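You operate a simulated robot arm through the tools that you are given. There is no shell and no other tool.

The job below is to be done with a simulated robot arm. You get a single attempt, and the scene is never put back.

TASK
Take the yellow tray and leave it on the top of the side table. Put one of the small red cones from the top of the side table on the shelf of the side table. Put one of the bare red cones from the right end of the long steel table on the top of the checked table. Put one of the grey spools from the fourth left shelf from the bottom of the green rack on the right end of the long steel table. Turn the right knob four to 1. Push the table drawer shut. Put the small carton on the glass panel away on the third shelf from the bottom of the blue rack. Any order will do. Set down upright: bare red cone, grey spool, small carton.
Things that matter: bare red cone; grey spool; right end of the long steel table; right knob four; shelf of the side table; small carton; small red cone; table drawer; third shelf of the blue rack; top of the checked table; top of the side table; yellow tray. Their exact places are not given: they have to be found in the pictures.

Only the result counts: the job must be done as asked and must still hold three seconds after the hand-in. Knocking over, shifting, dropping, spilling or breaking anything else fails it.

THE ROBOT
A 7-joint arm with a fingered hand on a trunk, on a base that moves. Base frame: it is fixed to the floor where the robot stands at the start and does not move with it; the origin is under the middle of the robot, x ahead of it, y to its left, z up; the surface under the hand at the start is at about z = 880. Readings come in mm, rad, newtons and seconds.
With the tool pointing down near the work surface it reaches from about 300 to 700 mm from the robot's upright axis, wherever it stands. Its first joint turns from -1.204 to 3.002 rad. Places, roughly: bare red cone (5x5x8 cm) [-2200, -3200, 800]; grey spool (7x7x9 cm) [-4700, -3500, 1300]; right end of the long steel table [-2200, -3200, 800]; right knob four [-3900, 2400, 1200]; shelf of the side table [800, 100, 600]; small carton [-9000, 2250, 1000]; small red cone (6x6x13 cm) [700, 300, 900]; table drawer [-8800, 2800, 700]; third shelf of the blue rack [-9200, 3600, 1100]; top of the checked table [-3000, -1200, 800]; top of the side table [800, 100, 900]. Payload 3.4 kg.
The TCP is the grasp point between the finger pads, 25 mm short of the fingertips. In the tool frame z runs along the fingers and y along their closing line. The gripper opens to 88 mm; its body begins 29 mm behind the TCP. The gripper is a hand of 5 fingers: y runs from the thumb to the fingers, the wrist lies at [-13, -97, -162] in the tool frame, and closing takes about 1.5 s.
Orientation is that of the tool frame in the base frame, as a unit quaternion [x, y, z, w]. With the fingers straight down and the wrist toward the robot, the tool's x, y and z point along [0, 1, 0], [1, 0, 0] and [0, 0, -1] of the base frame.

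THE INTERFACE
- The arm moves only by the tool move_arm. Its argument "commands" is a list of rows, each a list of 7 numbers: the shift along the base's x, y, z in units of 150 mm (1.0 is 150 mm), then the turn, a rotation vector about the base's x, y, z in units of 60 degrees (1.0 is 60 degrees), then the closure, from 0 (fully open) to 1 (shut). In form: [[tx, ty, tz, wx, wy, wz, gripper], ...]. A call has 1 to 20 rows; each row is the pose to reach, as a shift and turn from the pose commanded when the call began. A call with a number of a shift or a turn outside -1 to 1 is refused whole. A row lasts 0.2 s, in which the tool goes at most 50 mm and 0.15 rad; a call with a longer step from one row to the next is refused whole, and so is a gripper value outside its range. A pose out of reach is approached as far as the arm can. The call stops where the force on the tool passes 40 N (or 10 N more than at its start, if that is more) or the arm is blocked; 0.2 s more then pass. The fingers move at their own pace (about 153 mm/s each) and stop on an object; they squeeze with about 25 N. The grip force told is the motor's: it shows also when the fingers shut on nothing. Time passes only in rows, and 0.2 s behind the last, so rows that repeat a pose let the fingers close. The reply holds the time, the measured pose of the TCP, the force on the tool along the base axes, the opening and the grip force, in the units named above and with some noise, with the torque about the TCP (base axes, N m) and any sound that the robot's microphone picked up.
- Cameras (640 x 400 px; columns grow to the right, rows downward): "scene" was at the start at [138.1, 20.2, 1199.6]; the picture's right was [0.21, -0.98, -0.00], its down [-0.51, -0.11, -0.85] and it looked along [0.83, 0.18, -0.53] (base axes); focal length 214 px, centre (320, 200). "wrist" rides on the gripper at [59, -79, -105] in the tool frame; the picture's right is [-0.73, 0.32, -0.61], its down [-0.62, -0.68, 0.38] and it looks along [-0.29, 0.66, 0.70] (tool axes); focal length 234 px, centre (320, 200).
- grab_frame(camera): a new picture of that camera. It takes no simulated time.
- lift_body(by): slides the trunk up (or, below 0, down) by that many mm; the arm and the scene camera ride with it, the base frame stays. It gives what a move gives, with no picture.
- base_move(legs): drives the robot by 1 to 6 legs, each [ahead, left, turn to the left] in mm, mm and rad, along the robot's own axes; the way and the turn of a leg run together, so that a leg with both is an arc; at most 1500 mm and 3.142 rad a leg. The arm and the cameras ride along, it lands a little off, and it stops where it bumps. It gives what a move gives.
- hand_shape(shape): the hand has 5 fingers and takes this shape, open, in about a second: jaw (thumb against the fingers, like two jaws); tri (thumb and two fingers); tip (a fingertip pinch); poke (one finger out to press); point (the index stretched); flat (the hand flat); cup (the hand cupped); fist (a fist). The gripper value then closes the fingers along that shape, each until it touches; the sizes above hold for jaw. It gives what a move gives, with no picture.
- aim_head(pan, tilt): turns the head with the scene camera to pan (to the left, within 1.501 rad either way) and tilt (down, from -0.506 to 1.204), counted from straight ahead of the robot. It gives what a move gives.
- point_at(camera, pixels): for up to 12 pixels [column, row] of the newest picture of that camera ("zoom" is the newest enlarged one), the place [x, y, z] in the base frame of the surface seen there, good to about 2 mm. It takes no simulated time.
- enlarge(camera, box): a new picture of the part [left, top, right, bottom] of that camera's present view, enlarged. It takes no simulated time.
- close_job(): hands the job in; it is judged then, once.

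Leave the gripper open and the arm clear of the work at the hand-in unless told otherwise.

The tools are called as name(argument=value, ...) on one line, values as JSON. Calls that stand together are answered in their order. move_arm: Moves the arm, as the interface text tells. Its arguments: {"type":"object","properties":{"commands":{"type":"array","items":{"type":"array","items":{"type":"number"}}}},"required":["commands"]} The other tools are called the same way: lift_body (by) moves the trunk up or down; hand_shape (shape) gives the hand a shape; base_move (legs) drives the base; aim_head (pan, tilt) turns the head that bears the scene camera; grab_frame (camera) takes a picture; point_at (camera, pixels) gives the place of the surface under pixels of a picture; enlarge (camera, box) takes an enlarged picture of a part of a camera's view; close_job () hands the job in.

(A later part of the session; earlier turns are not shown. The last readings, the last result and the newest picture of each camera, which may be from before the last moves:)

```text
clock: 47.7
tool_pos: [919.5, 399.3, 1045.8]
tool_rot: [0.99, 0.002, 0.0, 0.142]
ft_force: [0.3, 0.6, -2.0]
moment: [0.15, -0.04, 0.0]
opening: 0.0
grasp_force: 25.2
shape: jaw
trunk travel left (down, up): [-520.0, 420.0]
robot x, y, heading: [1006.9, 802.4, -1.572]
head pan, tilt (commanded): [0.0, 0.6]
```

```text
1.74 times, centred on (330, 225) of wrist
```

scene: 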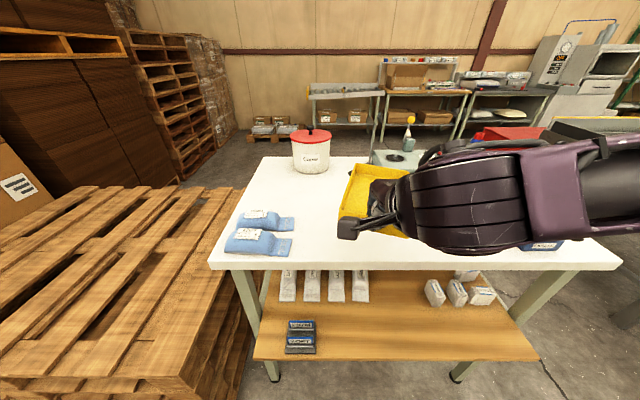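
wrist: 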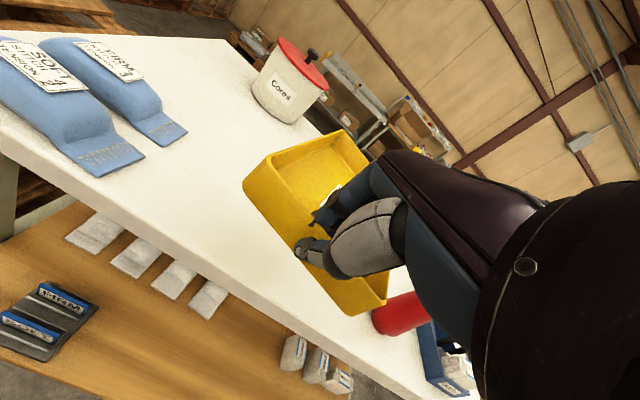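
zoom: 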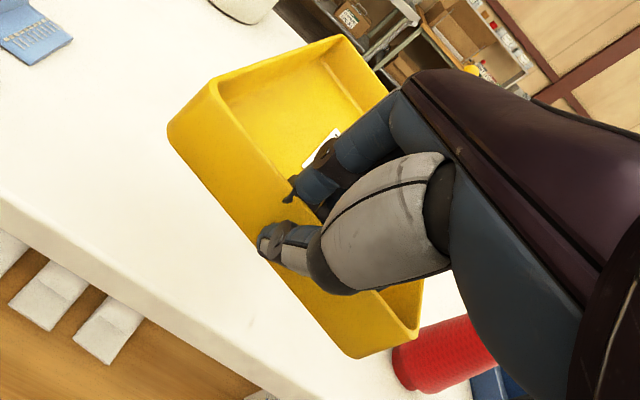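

The tray is now level (floor z≈1018 everywhere). I move it −94 mm in y over the table and lower it to about 10 mm above the surface.

move_arm(commands=[[0.03, -0.31, 0, 0, 0, 0, 1.0], [0.06, -0.62, 0, 0, 0, 0, 1.0], [0.06, -0.62, -0.3, 0, 0, 0, 1.0], [0.06, -0.62, -0.6, 0, 0, 0, 1.0], [0.06, -0.62, -0.78, 0, 0, 0, 1.0], [0.06, -0.62, -0.8, 0, 0, 0, 1.0]])

grab_frame(camera="wrist")

grab_frame(camera="scene")

```text
clock: 49.1
tool_pos: [928.9, 306.2, 926.3]
tool_rot: [0.99, 0.002, -0.001, 0.141]
ft_force: [0.4, 0.0, -1.9]
moment: [0.15, -0.09, -0.05]
opening: 0.0
grasp_force: 24.3
shape: jaw
trunk travel left (down, up): [-520.0, 420.0]
robot x, y, heading: [1008.5, 801.5, -1.568]
head pan, tilt (commanded): [0.0, 0.6]
```

```text
taken
```

wrist: 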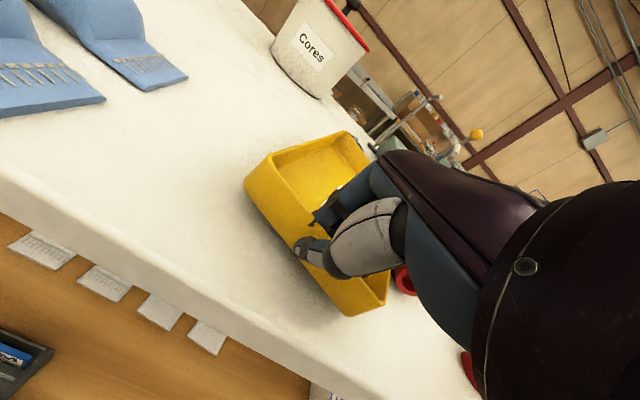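

```text
taken
```

scene: 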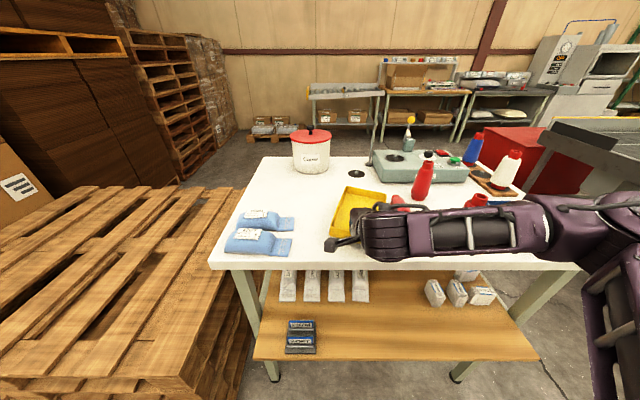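

point_at(camera="scene", pixels=[[400, 215], [430, 215], [475, 212], [475, 235], [520, 235], [400, 250], [397, 200], [477, 198], [590, 215]])

enlarge(camera="scene", box=[310, 130, 560, 290])

```text
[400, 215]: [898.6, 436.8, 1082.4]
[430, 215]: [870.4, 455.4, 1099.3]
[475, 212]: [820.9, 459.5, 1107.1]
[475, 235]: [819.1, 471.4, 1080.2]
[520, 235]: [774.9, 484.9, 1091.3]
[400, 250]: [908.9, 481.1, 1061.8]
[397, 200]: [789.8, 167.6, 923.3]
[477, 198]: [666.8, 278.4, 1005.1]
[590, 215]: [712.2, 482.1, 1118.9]
```

```text
2.50 times, centred on (435, 210) of scene
```

zoom: 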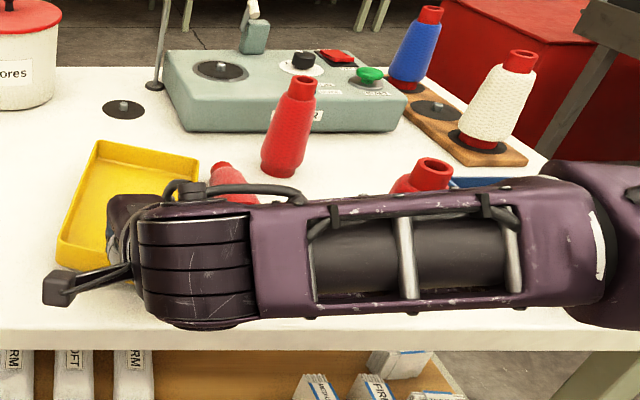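

The red cone near (397,200) looks odd; I need a closer look before going further.

enlarge(camera="wrist", box=[340, 230, 500, 400])

enlarge(camera="scene", box=[370, 140, 500, 230])

```text
2.35 times, centred on (420, 315) of wrist
```

zoom: 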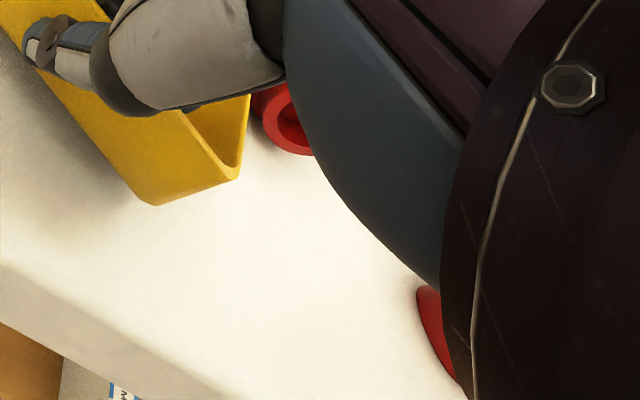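

```text
4.44 times, centred on (435, 185) of scene
```

zoom: 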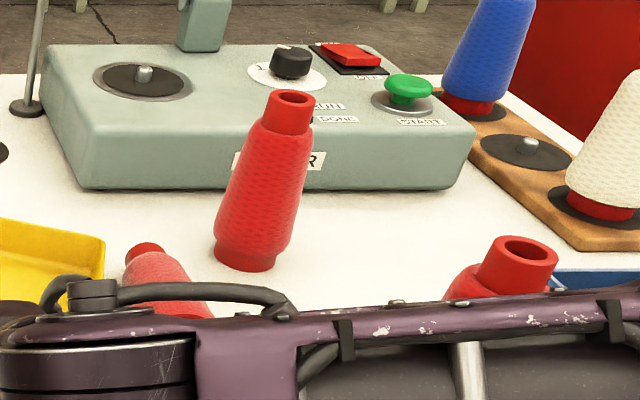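

The third small red cone (at about (795,160–290)) has been tipped over and is lying down, probably clipped by the tray corner during the drive. Since one small red cone has to go to the shelf anyway, I'll make it this one. First I finish setting the tray down: lower about 12 mm.

move_arm(commands=[[0, 0, -0.04, 0, 0, 0, 1.0], [0, 0, -0.07, 0, 0, 0, 1.0], [0, 0, -0.08, 0, 0, 0, 1.0]])

grab_frame(camera="wrist")

```text
clock: 49.9
tool_pos: [927.4, 306.7, 914.4]
tool_rot: [0.99, 0.001, -0.001, 0.141]
ft_force: [0.1, 0.1, -0.1]
moment: [0.14, 0.03, 0.0]
opening: 0.0
grasp_force: 24.1
shape: jaw
trunk travel left (down, up): [-520.0, 420.0]
robot x, y, heading: [1009.2, 804.7, -1.571]
head pan, tilt (commanded): [0.0, 0.6]
```

```text
taken
```

wrist: 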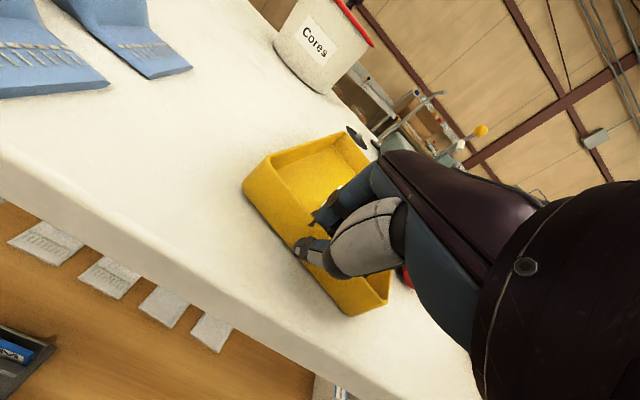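

point_at(camera="wrist", pixels=[[335, 160], [310, 185], [340, 136], [247, 180], [345, 300], [255, 195], [235, 215]])

move_arm(commands=[[0, 0, -0.01, 0, 0, 0, 1.0], [0, 0, -0.015, 0, 0, 0, 1.0]])

```text
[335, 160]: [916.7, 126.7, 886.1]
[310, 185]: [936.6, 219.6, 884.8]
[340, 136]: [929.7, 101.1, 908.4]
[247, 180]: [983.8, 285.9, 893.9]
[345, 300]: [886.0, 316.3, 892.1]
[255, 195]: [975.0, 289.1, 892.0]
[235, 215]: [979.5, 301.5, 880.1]
```

```text
clock: 50.5
tool_pos: [926.7, 307.6, 912.7]
tool_rot: [0.99, 0.002, 0.0, 0.141]
ft_force: [0.3, -0.6, 0.1]
moment: [0.17, 0.07, 0.01]
opening: 0.0
grasp_force: 24.9
shape: jaw
trunk travel left (down, up): [-520.0, 420.0]
robot x, y, heading: [1007.6, 805.0, -1.565]
head pan, tilt (commanded): [0.0, 0.6]
```

The tray rests on the table (floor z≈885). I open the fingers and rise straight up.

move_arm(commands=[[0, 0, 0, 0, 0, 0, 0.7], [0, 0, 0, 0, 0, 0, 0.5], [0, 0, 0, 0, 0, 0, 0.5], [0, 0, 0, 0, 0, 0, 0.5], [0, 0.02, 0.1, 0, 0, 0, 0.5], [0, 0.02, 0.4, 0, 0, 0, 0.5], [0, 0.02, 0.7, 0, 0, 0, 0.5], [0, 0.02, 1.0, 0, 0, 0, 0.5]])

grab_frame(camera="wrist")

grab_frame(camera="scene")

```text
clock: 52.3
tool_pos: [928.7, 312.1, 1065.0]
tool_rot: [0.99, 0.001, -0.001, 0.141]
ft_force: [-0.2, 0.2, 0.5]
moment: [-0.01, -0.03, 0.0]
opening: 43.8
grasp_force: 0.0
shape: jaw
trunk travel left (down, up): [-520.0, 420.0]
robot x, y, heading: [1005.0, 803.0, -1.567]
head pan, tilt (commanded): [0.0, 0.6]
```

```text
taken
```

wrist: 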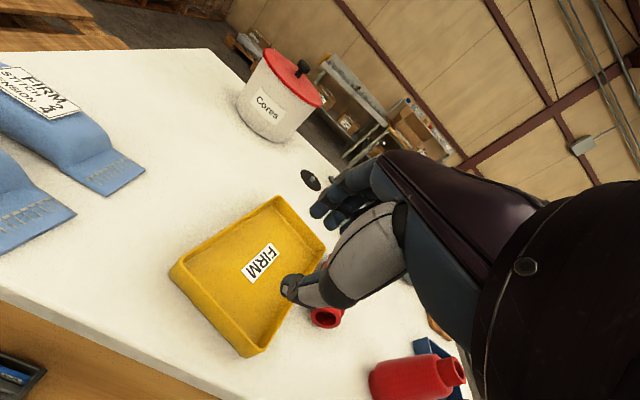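

```text
taken
```

scene: 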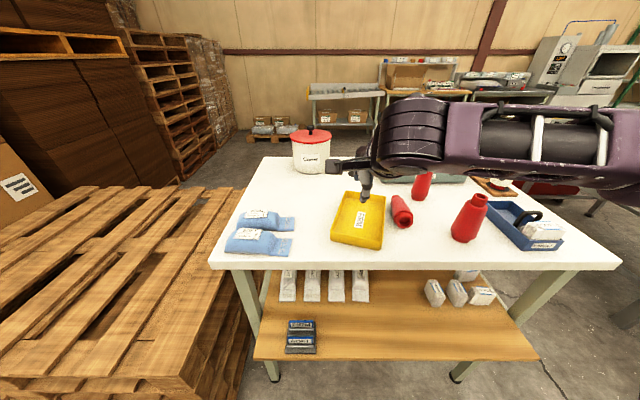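

The tray is placed. The lying cone is at (401,212), beside the tray. I enlarge to see exactly how it lies.

enlarge(camera="scene", box=[320, 160, 520, 270])

point_at(camera="zoom", pixels=[[238, 115], [262, 195], [275, 185], [240, 140], [250, 160], [225, 150], [310, 130], [460, 240], [330, 80], [270, 215], [190, 130], [205, 160]])

```text
3.20 times, centred on (420, 215) of scene
```

zoom: 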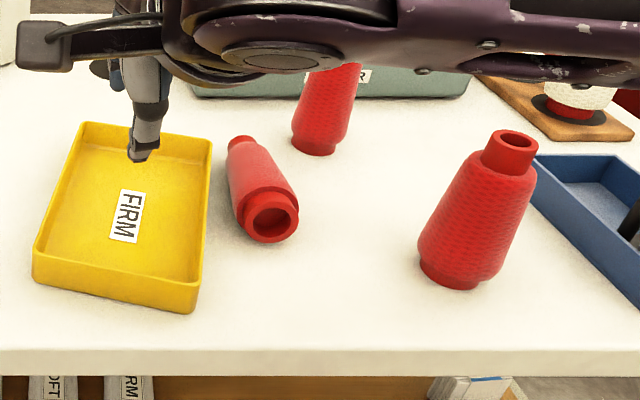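

```text
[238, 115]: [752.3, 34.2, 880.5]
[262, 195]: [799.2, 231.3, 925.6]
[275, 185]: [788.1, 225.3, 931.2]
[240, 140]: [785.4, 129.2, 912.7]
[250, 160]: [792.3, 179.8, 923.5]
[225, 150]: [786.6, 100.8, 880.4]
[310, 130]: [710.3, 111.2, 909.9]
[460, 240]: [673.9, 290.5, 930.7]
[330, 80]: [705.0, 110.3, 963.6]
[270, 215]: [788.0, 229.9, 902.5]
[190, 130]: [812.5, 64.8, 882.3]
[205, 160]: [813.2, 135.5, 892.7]
```

The cone lies with its axis along y: base ring at y≈230, neck at y≈110, x≈788. Now I measure the shelf on this side for a free spot.

point_at(camera="scene", pixels=[[390, 355], [390, 340], [390, 320], [390, 300], [390, 280], [360, 298], [430, 300], [315, 330], [535, 355], [258, 355], [460, 330], [400, 262]])

enlarge(camera="scene", box=[230, 230, 560, 390])

```text
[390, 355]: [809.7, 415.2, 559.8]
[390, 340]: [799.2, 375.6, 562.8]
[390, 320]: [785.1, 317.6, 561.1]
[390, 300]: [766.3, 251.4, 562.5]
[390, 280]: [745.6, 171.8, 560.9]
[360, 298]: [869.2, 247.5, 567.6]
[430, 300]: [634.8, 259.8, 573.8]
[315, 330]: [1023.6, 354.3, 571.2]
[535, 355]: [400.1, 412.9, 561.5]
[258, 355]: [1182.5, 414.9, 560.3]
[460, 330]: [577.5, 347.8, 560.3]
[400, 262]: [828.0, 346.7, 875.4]
```

```text
1.94 times, centred on (395, 310) of scene
```

zoom: 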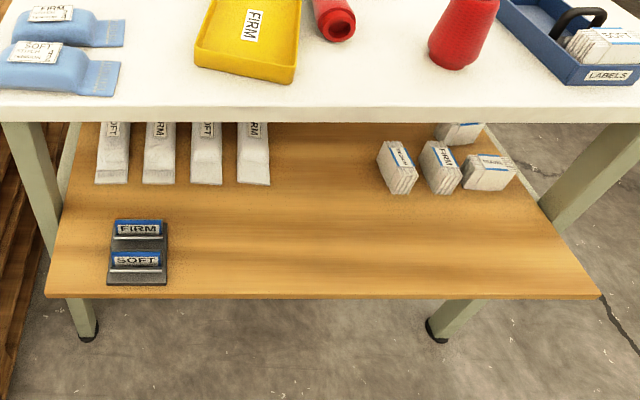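

The shelf sticks out to y≈420 on this side, so (780, 370) is a good free spot. To pick the lying cone I need the fingers closing along x: I raise the hand and turn it −90° about the tool axis in two halves.

move_arm(commands=[[0, 0, 0.2, 0, -0.0345, -0.12, 0.15], [0, 0, 0.4, 0, -0.069, -0.24, 0.15], [0, 0, 0.4, 0, -0.1035, -0.36, 0.15], [0, 0, 0.4, 0, -0.138, -0.48, 0.15], [0, 0, 0.4, 0, -0.1725, -0.6, 0.15], [0, 0, 0.4, 0, -0.207, -0.72, 0.15], [0, 0, 0.4, 0, -0.207, -0.72, 0.15]])

grab_frame(camera="scene")

```text
clock: 53.9
tool_pos: [926.7, 309.6, 1123.3]
tool_rot: [0.915, -0.378, 0.053, 0.13]
ft_force: [0.0, 0.1, -0.3]
moment: [0.02, 0.02, -0.02]
opening: 74.6
grasp_force: 0.0
shape: jaw
trunk travel left (down, up): [-520.0, 420.0]
robot x, y, heading: [1007.0, 808.7, -1.571]
head pan, tilt (commanded): [0.0, 0.6]
```

```text
taken
```

scene: 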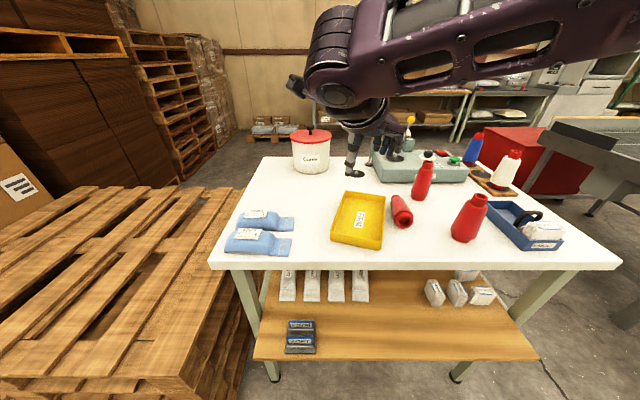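

That works: the hand turned 45°. I continue with the second half.

move_arm(commands=[[0, 0, 0, 0, -0.0345, -0.12, 0.15], [0, 0, 0, 0, -0.069, -0.24, 0.15], [0, 0, 0, 0, -0.1035, -0.36, 0.15], [0, 0, 0, 0, -0.138, -0.48, 0.15], [0, 0, 0, 0, -0.1725, -0.6, 0.15], [0, 0, 0, 0, -0.207, -0.72, 0.15], [0, 0, 0, 0, -0.207, -0.72, 0.15]])

grab_frame(camera="scene")

grab_frame(camera="wrist")

```text
clock: 55.5
tool_pos: [924.6, 337.1, 1076.5]
tool_rot: [0.702, -0.698, 0.102, 0.1]
ft_force: [0.9, 0.0, 0.2]
moment: [0.0, 0.03, -0.04]
opening: 74.7
grasp_force: 0.1
shape: jaw
out of reach, approached as far as the arm can: row 5, 6, 7
trunk travel left (down, up): [-520.0, 420.0]
robot x, y, heading: [1009.1, 801.8, -1.569]
head pan, tilt (commanded): [0.0, 0.6]
```

```text
taken
```

scene: 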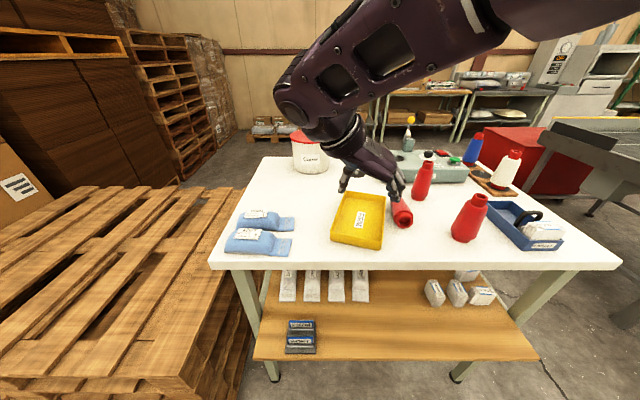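

```text
taken
```

wrist: 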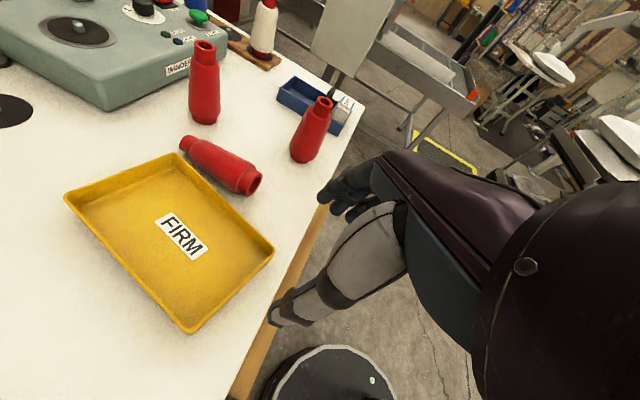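

The pose was limited by reach. I check the robot's base size seen at (345,370) in the wrist picture to know how close I can drive.

point_at(camera="wrist", pixels=[[345, 348], [290, 370], [390, 355], [370, 380], [280, 395], [345, 380], [200, 150], [255, 185], [220, 170], [185, 145]])

```text
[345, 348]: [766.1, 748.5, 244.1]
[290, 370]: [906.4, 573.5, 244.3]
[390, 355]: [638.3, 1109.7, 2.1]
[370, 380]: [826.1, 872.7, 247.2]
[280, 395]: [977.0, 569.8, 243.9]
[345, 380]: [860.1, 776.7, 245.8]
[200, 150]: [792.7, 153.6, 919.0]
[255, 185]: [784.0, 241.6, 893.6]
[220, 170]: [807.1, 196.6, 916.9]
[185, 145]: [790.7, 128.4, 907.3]
```

The base disc radius is ~250 mm (height 245), so I can move closer. I drive to about (960, 640) so the lying cone is in comfortable reach.

base_move(legs=[[150, -48, 0]])

grab_frame(camera="scene")

grab_frame(camera="wrist")

```text
clock: 56.9
tool_pos: [877.9, 183.9, 1075.6]
tool_rot: [0.703, -0.697, 0.101, 0.1]
ft_force: [0.5, -0.3, -1.1]
moment: [0.06, -0.02, 0.01]
opening: 74.6
grasp_force: 0.0
shape: jaw
trunk travel left (down, up): [-520.0, 420.0]
robot x, y, heading: [960.2, 651.4, -1.567]
head pan, tilt (commanded): [0.0, 0.6]
```

```text
taken
```

scene: 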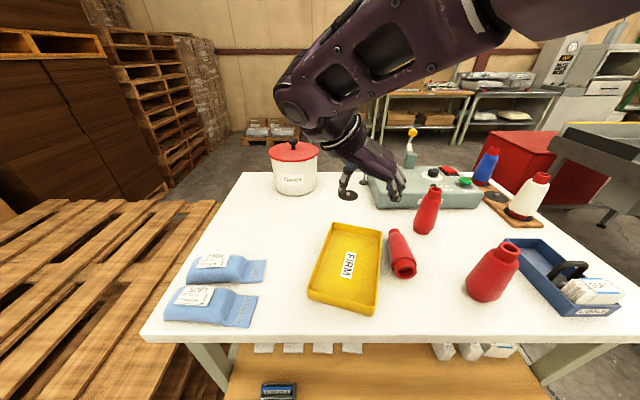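

```text
taken
```

wrist: 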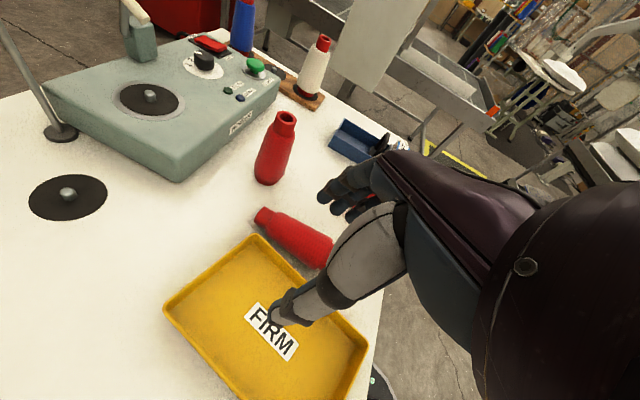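

enlarge(camera="wrist", box=[220, 180, 380, 290])

point_at(camera="zoom", pixels=[[165, 130], [200, 160], [250, 180], [300, 210], [350, 240], [390, 270], [430, 300], [450, 250], [380, 330], [150, 150], [230, 240], [330, 290]])

enlarge(camera="scene", box=[350, 200, 470, 300])

point_at(camera="zoom", pixels=[[225, 140], [250, 180], [270, 230], [290, 280], [300, 300], [320, 250], [230, 250], [290, 330], [250, 330], [340, 290]])

```text
3.64 times, centred on (300, 235) of wrist
```

zoom: 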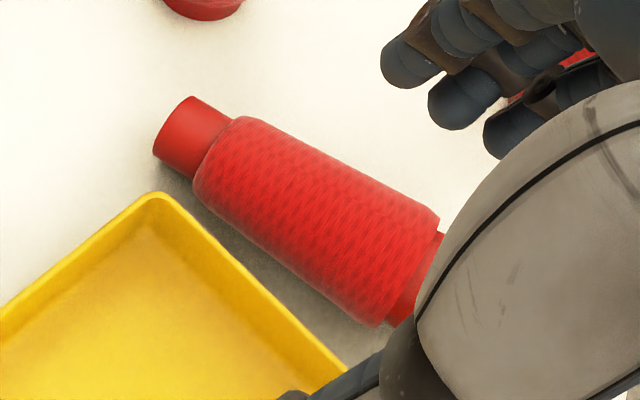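

```text
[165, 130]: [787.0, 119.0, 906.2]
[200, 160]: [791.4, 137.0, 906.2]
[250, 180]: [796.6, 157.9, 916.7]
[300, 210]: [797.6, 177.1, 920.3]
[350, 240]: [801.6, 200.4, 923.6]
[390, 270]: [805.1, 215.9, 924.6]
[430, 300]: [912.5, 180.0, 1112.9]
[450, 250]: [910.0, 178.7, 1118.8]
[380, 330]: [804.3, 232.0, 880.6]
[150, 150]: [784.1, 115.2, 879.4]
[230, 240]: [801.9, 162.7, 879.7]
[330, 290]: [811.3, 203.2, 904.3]
```

```text
4.00 times, centred on (410, 250) of scene
```

zoom: 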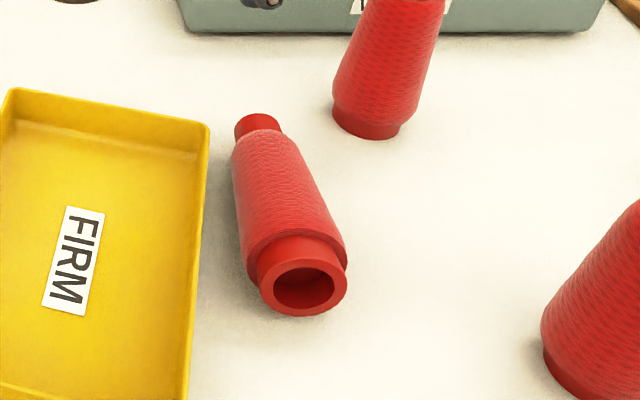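

```text
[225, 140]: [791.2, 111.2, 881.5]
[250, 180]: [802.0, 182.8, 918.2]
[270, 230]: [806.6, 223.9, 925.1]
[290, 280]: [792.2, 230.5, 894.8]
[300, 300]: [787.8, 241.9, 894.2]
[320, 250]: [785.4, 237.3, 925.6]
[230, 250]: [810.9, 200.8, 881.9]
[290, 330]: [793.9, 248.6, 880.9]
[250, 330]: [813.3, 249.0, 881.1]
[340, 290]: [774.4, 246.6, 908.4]
```

point_at(camera="zoom", pixels=[[203, 135], [200, 180], [196, 230], [192, 280], [188, 330], [184, 380], [206, 200], [215, 230], [212, 150], [10, 95], [100, 110]])

```text
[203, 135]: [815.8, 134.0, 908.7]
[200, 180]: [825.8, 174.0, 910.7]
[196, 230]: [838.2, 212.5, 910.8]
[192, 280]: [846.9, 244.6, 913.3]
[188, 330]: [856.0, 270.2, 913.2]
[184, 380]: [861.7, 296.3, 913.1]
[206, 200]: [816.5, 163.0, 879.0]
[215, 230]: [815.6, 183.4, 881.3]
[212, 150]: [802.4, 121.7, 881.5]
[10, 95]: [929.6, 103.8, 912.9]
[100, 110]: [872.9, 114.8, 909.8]
```

The tray lies turned by about 16°, with its right wall only ~16 mm from the cone — too tight for the thumb. I'll first shift the tray a little in +x by pushing its left wall from inside. First I straighten the hand to vertical and see that the pose is reachable.

move_arm(commands=[[0, 0, -0.1, 0.09, 0, 0, 0.15], [0, 0, -0.2, 0.18, 0, 0, 0.5], [0, 0, -0.3, 0.27, 0, 0, 1.0], [0, 0, -0.4, 0.27, 0, 0, 1.0], [0, 0, -0.4, 0.27, 0, 0, 1.0]])

grab_frame(camera="wrist")

grab_frame(camera="scene")

```text
clock: 58.1
tool_pos: [876.8, 214.1, 992.2]
tool_rot: [0.711, -0.703, 0.003, 0.0]
ft_force: [-1.0, -0.8, 0.4]
moment: [0.02, -0.03, 0.0]
opening: 0.0
grasp_force: 24.9
shape: jaw
out of reach, approached as far as the arm can: row 1, 2, 3, 4, 5
trunk travel left (down, up): [-520.0, 420.0]
robot x, y, heading: [960.3, 651.9, -1.57]
head pan, tilt (commanded): [0.0, 0.6]
```

```text
taken
```

wrist: 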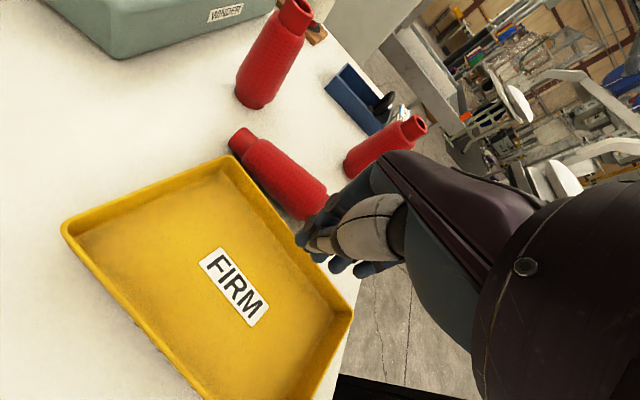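

```text
taken
```

scene: 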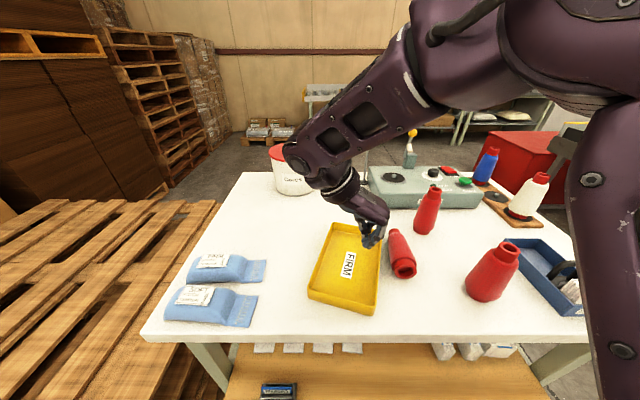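

The arm reached lower and closer than commanded, so that pose is at a limit. I bring the commanded pose to where the arm actually is and see if it's fine there.

move_arm(commands=[[0, 0.13, -0.17, 0, 0, 0, 1.0], [0, 0.26, -0.33, 0, 0, 0, 1.0], [0, 0.38, -0.49, 0, 0, 0, 1.0], [0, 0.38, -0.49, 0, 0, 0, 1.0]])

```text
clock: 59.1
tool_pos: [876.8, 272.9, 919.8]
tool_rot: [0.71, -0.704, 0.001, 0.0]
ft_force: [0.4, -0.4, -0.1]
moment: [0.0, 0.0, 0.0]
opening: 0.1
grasp_force: 25.1
shape: jaw
trunk travel left (down, up): [-520.0, 420.0]
robot x, y, heading: [958.3, 651.1, -1.571]
head pan, tilt (commanded): [0.0, 0.6]
```

Now the commanded pose matches. The hand is inside the tray near its right wall. I raise it 45 mm, drive 40 mm ahead and then move toward the tray's far half to push at the right place.

move_arm(commands=[[0.1, 0, 0.15, 0, 0, 0, 1.0], [0.2, 0, 0.3, 0, 0, 0, 1.0], [0.25, 0, 0.35, 0, 0, 0, 1.0]])

base_move(legs=[[40, 0, 0]])

move_arm(commands=[[0, -0.15, 0, 0, 0, 0, 1.0], [0, -0.3, 0, 0, 0, 0, 1.0], [0, -0.3, 0, 0, 0, 0, 1.0]])

grab_frame(camera="wrist")

grab_frame(camera="scene")

```text
clock: 59.9
tool_pos: [914.0, 271.3, 974.0]
tool_rot: [0.71, -0.704, 0.001, 0.001]
ft_force: [0.4, -1.2, -0.1]
moment: [0.0, 0.04, -0.01]
opening: 0.0
grasp_force: 25.3
shape: jaw
trunk travel left (down, up): [-520.0, 420.0]
robot x, y, heading: [962.7, 653.9, -1.572]
head pan, tilt (commanded): [0.0, 0.6]
```

```text
clock: 60.8
tool_pos: [914.3, 231.8, 972.5]
tool_rot: [0.709, -0.705, 0.001, 0.0]
ft_force: [-0.3, -0.4, 0.6]
moment: [0.02, 0.01, -0.01]
opening: 0.0
grasp_force: 25.1
shape: jaw
trunk travel left (down, up): [-520.0, 420.0]
robot x, y, heading: [965.8, 614.4, -1.57]
head pan, tilt (commanded): [0.0, 0.6]
```

```text
clock: 61.6
tool_pos: [913.9, 186.8, 972.9]
tool_rot: [0.71, -0.704, 0.002, 0.0]
ft_force: [-0.7, 0.0, -0.2]
moment: [0.01, 0.0, 0.01]
opening: 0.0
grasp_force: 25.5
shape: jaw
trunk travel left (down, up): [-520.0, 420.0]
robot x, y, heading: [959.3, 615.8, -1.569]
head pan, tilt (commanded): [0.0, 0.6]
```

```text
taken
```

wrist: 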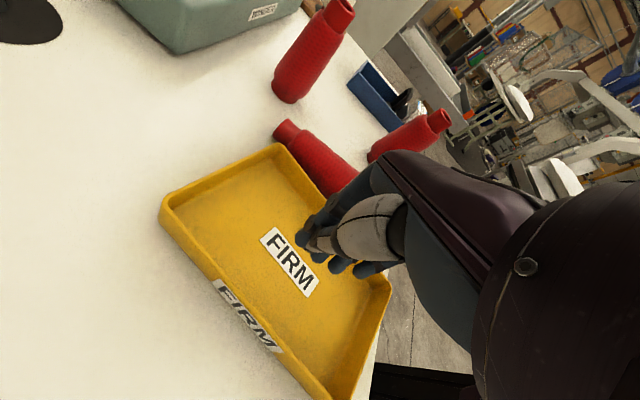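

```text
taken
```

scene: 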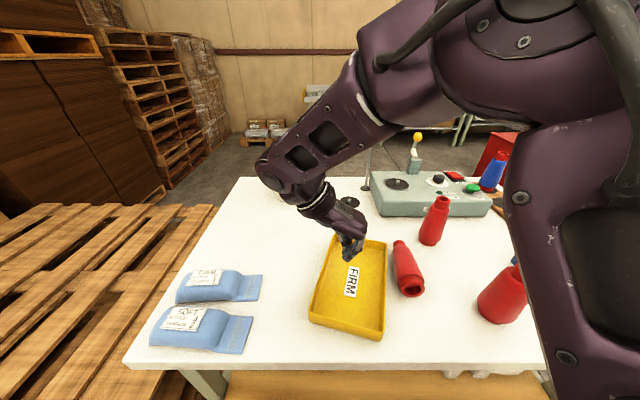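

The pose is good: TCP at (914,187,973) above the tray. I lower into the tray to z≈918 and push slowly in +x by about 85 mm.

move_arm(commands=[[0, 0, -0.18, 0, 0, 0, 1.0], [0, 0, -0.36, 0, 0, 0, 1.0], [0, 0, -0.36, 0, 0, 0, 1.0]])

grab_frame(camera="wrist")

move_arm(commands=[[0.1, 0, 0, 0, 0, 0, 1.0], [0.2, 0, 0, 0, 0, 0, 1.0], [0.3, 0, 0, 0, 0, 0, 1.0], [0.4, 0, 0, 0, 0, 0, 1.0], [0.5, 0, 0, 0, 0, 0, 1.0]])

grab_frame(camera="wrist")

grab_frame(camera="scene")

```text
clock: 62.4
tool_pos: [913.3, 186.8, 918.7]
tool_rot: [0.71, -0.704, 0.002, 0.001]
ft_force: [0.1, -0.2, -0.6]
moment: [0.0, 0.0, 0.0]
opening: 0.0
grasp_force: 25.1
shape: jaw
trunk travel left (down, up): [-520.0, 420.0]
robot x, y, heading: [957.6, 609.5, -1.568]
head pan, tilt (commanded): [0.0, 0.6]
```

```text
taken
```

wrist: 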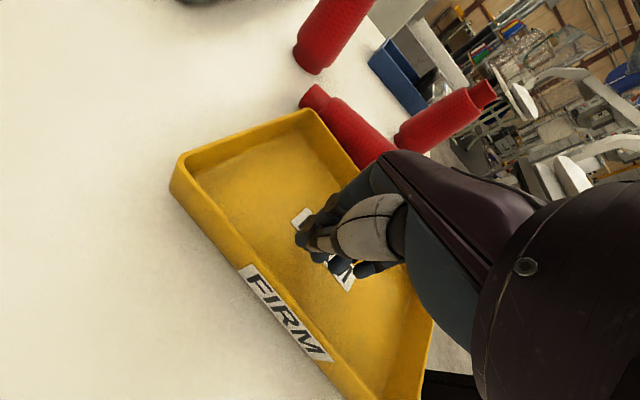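

```text
clock: 63.6
tool_pos: [989.3, 186.1, 920.4]
tool_rot: [0.708, -0.706, 0.003, -0.002]
ft_force: [0.6, 0.8, 0.0]
moment: [-0.06, 0.02, 0.03]
opening: 0.0
grasp_force: 24.5
shape: jaw
trunk travel left (down, up): [-520.0, 420.0]
robot x, y, heading: [959.2, 615.2, -1.574]
head pan, tilt (commanded): [0.0, 0.6]
```

```text
taken
```

wrist: 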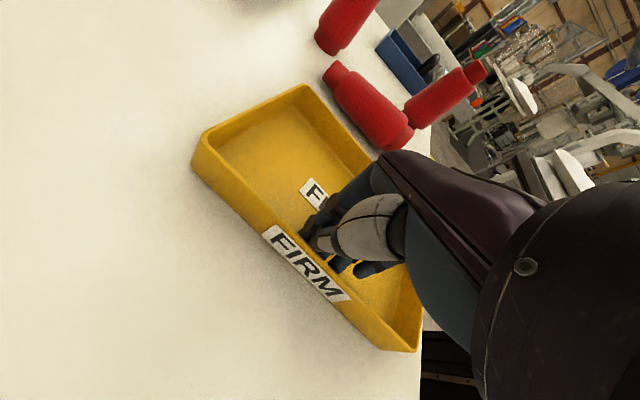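

```text
taken
```

scene: 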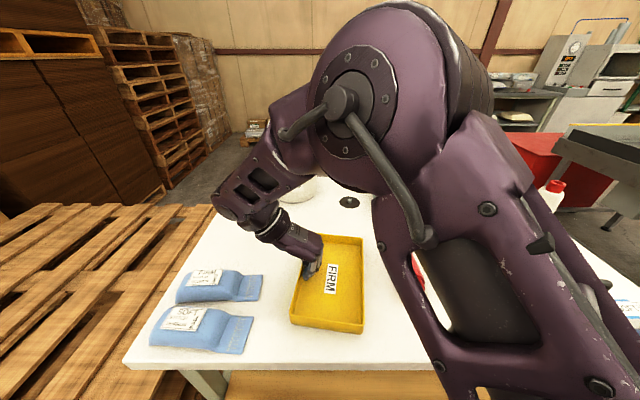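

point_at(camera="wrist", pixels=[[303, 88], [340, 135], [370, 165], [195, 150], [200, 140], [412, 345], [350, 85], [385, 125], [330, 75], [405, 130]])

point_at(camera="scene", pixels=[[363, 240], [363, 280], [362, 330], [290, 322], [326, 236], [263, 280], [255, 318]])

```text
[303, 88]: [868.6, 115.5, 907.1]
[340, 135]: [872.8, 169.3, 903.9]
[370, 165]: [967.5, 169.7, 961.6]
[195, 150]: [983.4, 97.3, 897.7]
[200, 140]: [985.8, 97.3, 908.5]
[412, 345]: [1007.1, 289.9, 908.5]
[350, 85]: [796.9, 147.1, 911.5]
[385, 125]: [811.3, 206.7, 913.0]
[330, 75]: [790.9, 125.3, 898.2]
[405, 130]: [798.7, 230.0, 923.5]
```

```text
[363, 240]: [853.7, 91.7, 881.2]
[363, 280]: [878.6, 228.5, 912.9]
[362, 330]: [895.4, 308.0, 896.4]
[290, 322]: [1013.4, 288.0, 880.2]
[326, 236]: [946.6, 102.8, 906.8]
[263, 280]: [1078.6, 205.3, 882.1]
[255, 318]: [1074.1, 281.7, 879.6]
```

The tray has moved and straightened; the gap to the cone is now ~60 mm. I raise the hand and move over the lying cone at (789,172).

move_arm(commands=[[-0.05, 0, 0.25, 0, 0, 0, 1.0], [-0.1, 0, 0.53, 0, 0, 0, 0.6], [-0.4, 0, 0.53, 0, 0, 0, 0.15], [-0.7, 0, 0.53, 0, 0, 0, 0.15], [-0.98, 0, 0.53, 0, 0, 0, 0.15], [-0.98, 0, 0.53, 0, 0, 0, 0.15]])

move_arm(commands=[[-0.17, -0.05, 0, 0, 0, 0, 0.15], [-0.34, -0.08, 0, 0, 0, 0, 0.15], [-0.34, -0.08, 0, 0, 0, 0, 0.15]])

grab_frame(camera="wrist")

grab_frame(camera="scene")

```text
clock: 65.0
tool_pos: [843.0, 187.3, 996.8]
tool_rot: [0.711, -0.703, 0.004, 0.001]
ft_force: [-0.2, 0.1, -0.2]
moment: [0.0, 0.01, -0.04]
opening: 75.0
grasp_force: 0.0
shape: jaw
out of reach, approached as far as the arm can: row 2
trunk travel left (down, up): [-520.0, 420.0]
robot x, y, heading: [959.0, 611.1, -1.57]
head pan, tilt (commanded): [0.0, 0.6]
```

```text
clock: 65.8
tool_pos: [808.2, 187.1, 976.7]
tool_rot: [0.711, -0.703, 0.003, 0.002]
ft_force: [-0.2, -0.2, -0.5]
moment: [-0.01, -0.01, -0.02]
opening: 74.5
grasp_force: 0.1
shape: jaw
out of reach, approached as far as the arm can: row 1, 2, 3
trunk travel left (down, up): [-520.0, 420.0]
robot x, y, heading: [961.9, 613.1, -1.566]
head pan, tilt (commanded): [0.0, 0.6]
```

```text
taken
```

wrist: 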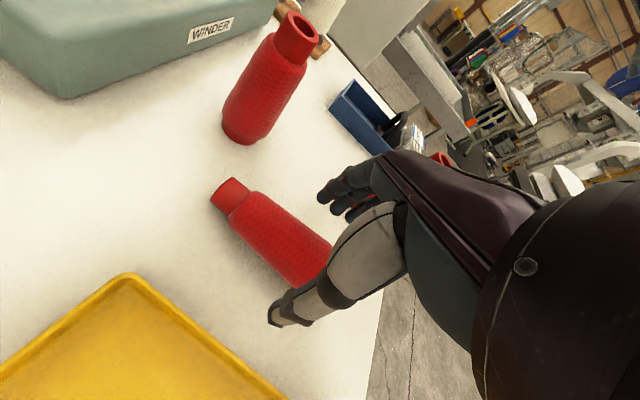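

```text
taken
```

scene: 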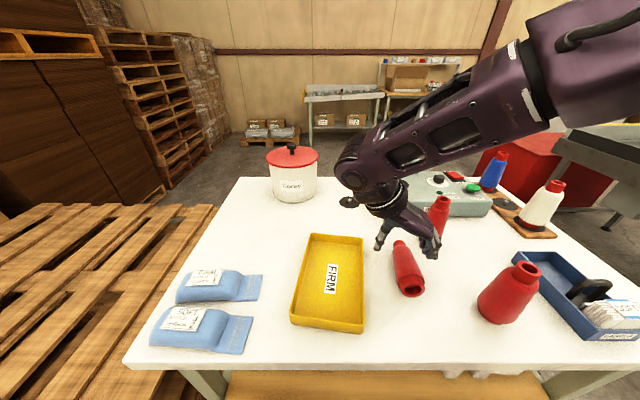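

The pose limits out at this lateral offset. I move the hand +80 mm in x, then shift the base 80 mm to its right (−x) so the cone is nearer the arm's comfortable zone.

move_arm(commands=[[0.27, 0, 0, 0, 0, 0, 0.15], [0.53, 0, 0, 0, 0, 0, 0.15], [0.53, 0, 0, 0, 0, 0, 0.15]])

base_move(legs=[[0, -90, 0]])

grab_frame(camera="wrist")

grab_frame(camera="scene")

```text
clock: 66.6
tool_pos: [886.1, 188.6, 978.1]
tool_rot: [0.71, -0.705, 0.001, 0.0]
ft_force: [-0.3, 0.9, -0.5]
moment: [-0.02, 0.02, -0.04]
opening: 74.6
grasp_force: 0.1
shape: jaw
trunk travel left (down, up): [-520.0, 420.0]
robot x, y, heading: [958.0, 612.8, -1.567]
head pan, tilt (commanded): [0.0, 0.6]
```

```text
clock: 67.7
tool_pos: [798.8, 186.5, 976.4]
tool_rot: [0.71, -0.704, 0.002, 0.001]
ft_force: [0.3, 0.6, 0.0]
moment: [0.04, -0.05, 0.0]
opening: 74.5
grasp_force: 0.1
shape: jaw
trunk travel left (down, up): [-520.0, 420.0]
robot x, y, heading: [871.9, 610.9, -1.568]
head pan, tilt (commanded): [0.0, 0.6]
```

```text
taken
```

wrist: 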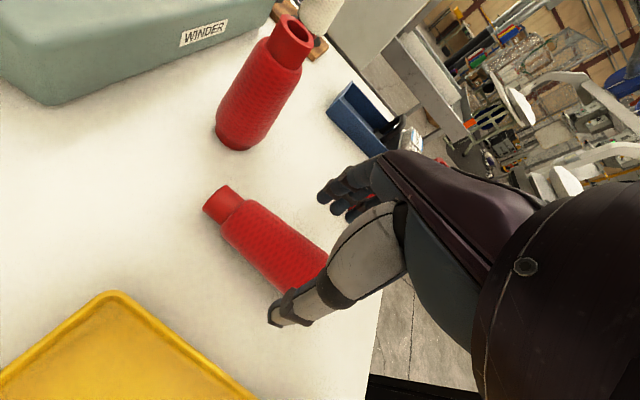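

```text
taken
```

scene: 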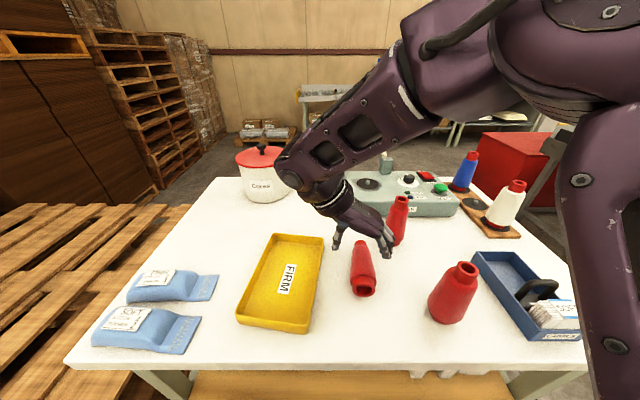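

The thumb is left of the cone, fingers right. I lower to z≈935 first and check.

move_arm(commands=[[-0.04, -0.06, -0.15, 0, 0, 0, 0.15], [-0.06, -0.1, -0.28, 0, 0, 0, 0.15], [-0.06, -0.1, -0.28, 0, 0, 0, 0.15]])

grab_frame(camera="wrist")

enlarge(camera="scene", box=[280, 180, 440, 300])

```text
clock: 68.5
tool_pos: [789.3, 171.0, 937.2]
tool_rot: [0.711, -0.704, 0.002, 0.001]
ft_force: [-0.1, 0.0, 0.0]
moment: [-0.01, -0.01, 0.01]
opening: 74.6
grasp_force: 0.0
shape: jaw
trunk travel left (down, up): [-520.0, 420.0]
robot x, y, heading: [872.4, 611.7, -1.57]
head pan, tilt (commanded): [0.0, 0.6]
```

```text
taken
```

wrist: 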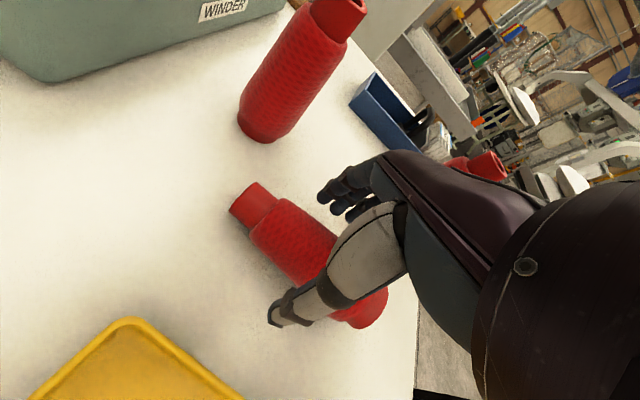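

```text
3.33 times, centred on (360, 240) of scene
```

zoom: 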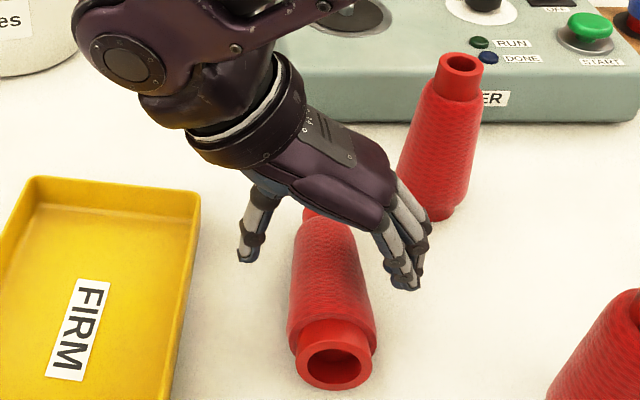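

point_at(camera="zoom", pixels=[[425, 225], [418, 240], [410, 280], [398, 270], [430, 205], [445, 205], [247, 250], [250, 215], [400, 190], [385, 240], [330, 300]])

```text
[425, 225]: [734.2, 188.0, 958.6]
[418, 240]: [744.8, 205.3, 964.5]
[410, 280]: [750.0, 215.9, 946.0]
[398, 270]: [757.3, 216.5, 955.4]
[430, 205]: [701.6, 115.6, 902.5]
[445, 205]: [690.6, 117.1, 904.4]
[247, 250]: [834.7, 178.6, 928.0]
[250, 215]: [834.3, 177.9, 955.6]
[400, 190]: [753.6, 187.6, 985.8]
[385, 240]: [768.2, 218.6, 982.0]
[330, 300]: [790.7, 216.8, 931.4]
```

Clear of the standing cone. I lower to z≈909 and close on the cone.

move_arm(commands=[[0, 0, -0.1, 0, 0, 0, 0.15], [0, 0, -0.185, 0, 0, 0, 0.15], [0, 0, -0.185, 0, 0, 0, 0.15]])

move_arm(commands=[[0, 0, 0, 0, 0, 0, 0.3], [0, 0, 0, 0, 0, 0, 0.5], [0, 0, 0, 0, 0, 0, 0.7], [0, 0, 0, 0, 0, 0, 1.0], [0, 0, 0, 0, 0, 0, 1.0], [0, 0, 0, 0, 0, 0, 1.0], [0, 0, 0, 0, 0, 0, 1.0], [0, 0, 0, 0, 0, 0, 1.0]])

grab_frame(camera="wrist")

enlarge(camera="scene", box=[280, 180, 440, 300])

```text
clock: 69.3
tool_pos: [789.7, 171.8, 908.7]
tool_rot: [0.71, -0.704, 0.001, 0.001]
ft_force: [-0.5, 0.5, 0.0]
moment: [0.0, 0.01, -0.04]
opening: 74.6
grasp_force: 0.1
shape: jaw
trunk travel left (down, up): [-520.0, 420.0]
robot x, y, heading: [871.9, 614.6, -1.575]
head pan, tilt (commanded): [0.0, 0.6]
```

```text
clock: 71.1
tool_pos: [789.0, 171.1, 908.6]
tool_rot: [0.71, -0.704, 0.002, 0.0]
ft_force: [0.5, 0.3, -0.4]
moment: [-0.02, -0.02, 0.03]
opening: 29.9
grasp_force: 24.7
shape: jaw
trunk travel left (down, up): [-520.0, 420.0]
robot x, y, heading: [870.4, 615.0, -1.575]
head pan, tilt (commanded): [0.0, 0.6]
```

```text
taken
```

wrist: 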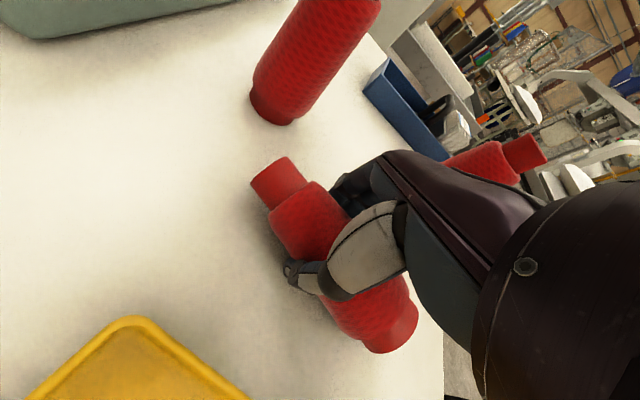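

```text
3.33 times, centred on (360, 240) of scene
```

zoom: 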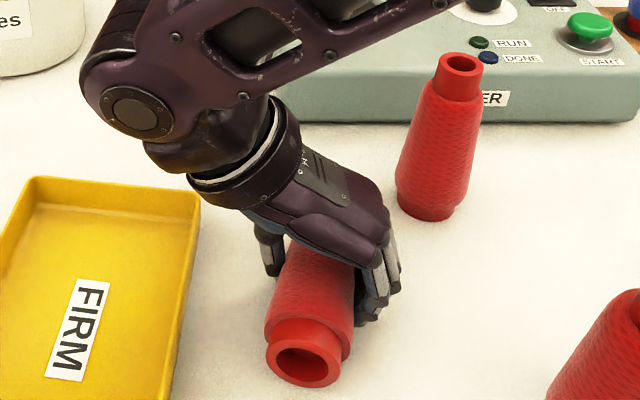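

Gripped (opening 30 mm). I raise the whole trunk by 170 mm to lift the cone clear above the other items.

lift_body(by=30)

grab_frame(camera="wrist")

lift_body(by=140)

grab_frame(camera="wrist")

grab_frame(camera="scene")

```text
clock: 71.8
tool_pos: [789.7, 173.6, 938.3]
tool_rot: [0.71, -0.704, 0.001, 0.0]
ft_force: [0.0, -1.2, -0.7]
moment: [0.01, -0.01, 0.0]
opening: 29.6
grasp_force: 25.3
shape: jaw
trunk travel left (down, up): [-550.0, 390.0]
robot x, y, heading: [872.5, 614.8, -1.573]
head pan, tilt (commanded): [0.0, 0.6]
```

```text
taken
```

wrist: 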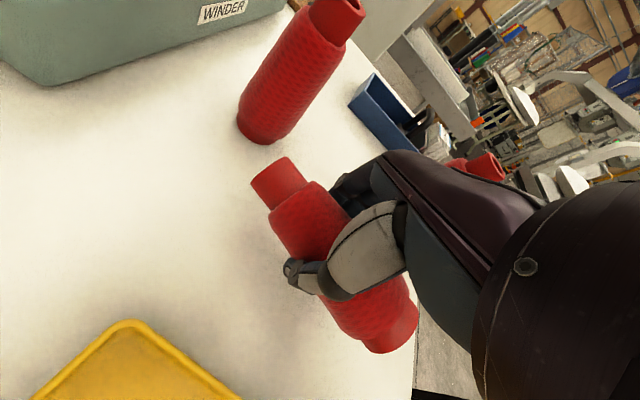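

```text
clock: 73.5
tool_pos: [789.4, 172.4, 1079.4]
tool_rot: [0.71, -0.704, 0.001, 0.001]
ft_force: [0.7, 0.5, -0.1]
moment: [-0.01, -0.03, 0.0]
opening: 30.0
grasp_force: 25.2
shape: jaw
trunk travel left (down, up): [-690.0, 250.0]
robot x, y, heading: [871.5, 613.6, -1.564]
head pan, tilt (commanded): [0.0, 0.6]
```

```text
taken
```

wrist: 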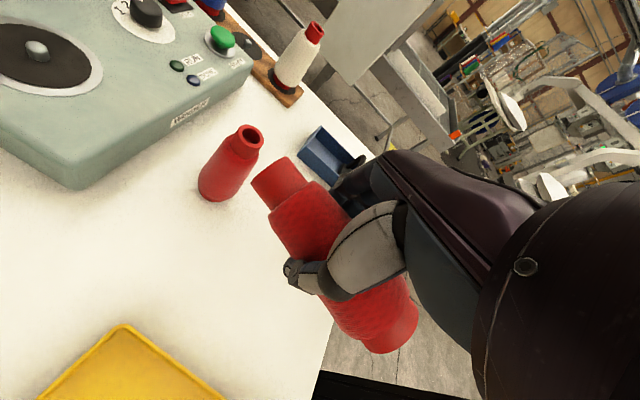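

```text
taken
```

scene: 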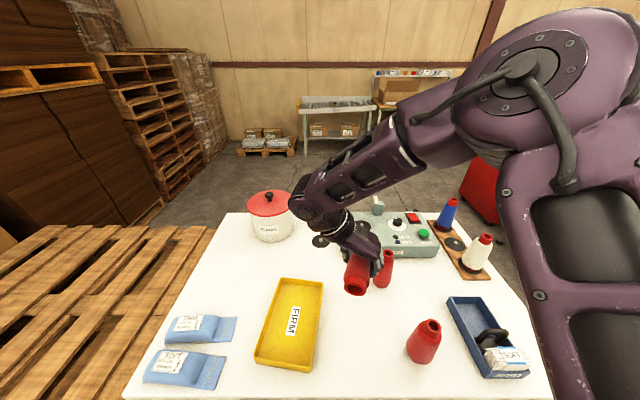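

The cone is clear. I back away 450 mm, then turn the hand toward horizontal (which brings the cone upright).

base_move(legs=[[-450, 0, 0]])

move_arm(commands=[[0, 0, 0, -0.125, 0, 0, 1.0], [0, 0, 0, -0.25, 0, 0, 1.0], [0, 0, 0, -0.375, 0, 0, 1.0], [0, 0, 0, -0.5, 0, 0, 1.0], [0, 0, 0, -0.625, 0, 0, 1.0], [0, 0, 0, -0.75, 0, 0, 1.0], [0, 0, 0, -0.75, 0, 0, 1.0]])

grab_frame(camera="scene")

```text
clock: 76.2
tool_pos: [790.2, 621.5, 1078.1]
tool_rot: [0.713, -0.701, 0.002, 0.001]
ft_force: [0.7, -0.1, -0.9]
moment: [-0.01, -0.04, -0.01]
opening: 30.0
grasp_force: 24.8
shape: jaw
trunk travel left (down, up): [-690.0, 250.0]
robot x, y, heading: [867.7, 1065.8, -1.561]
head pan, tilt (commanded): [0.0, 0.6]
```

```text
clock: 77.5
tool_pos: [845.6, 618.2, 1139.2]
tool_rot: [-0.68, 0.691, -0.185, -0.162]
ft_force: [0.2, -0.4, -0.5]
moment: [0.0, 0.02, -0.05]
opening: 25.5
grasp_force: 25.3
shape: jaw
out of reach, approached as far as the arm can: row 3, 4, 5, 6
trunk travel left (down, up): [-690.0, 250.0]
robot x, y, heading: [871.9, 1059.9, -1.563]
head pan, tilt (commanded): [0.0, 0.6]
stopped in row 6: the arm was blocked; the commanded pose is now the measured one
```

```text
taken
```

scene: 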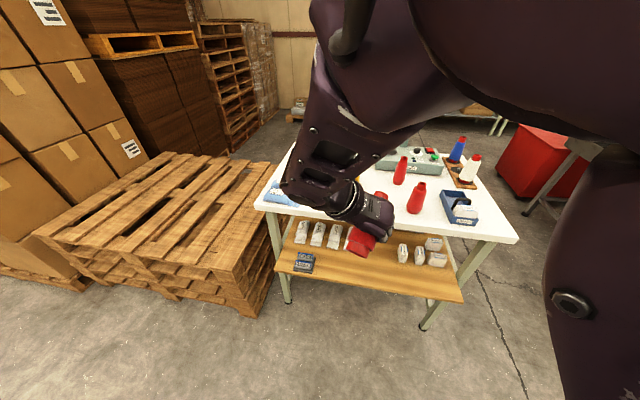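

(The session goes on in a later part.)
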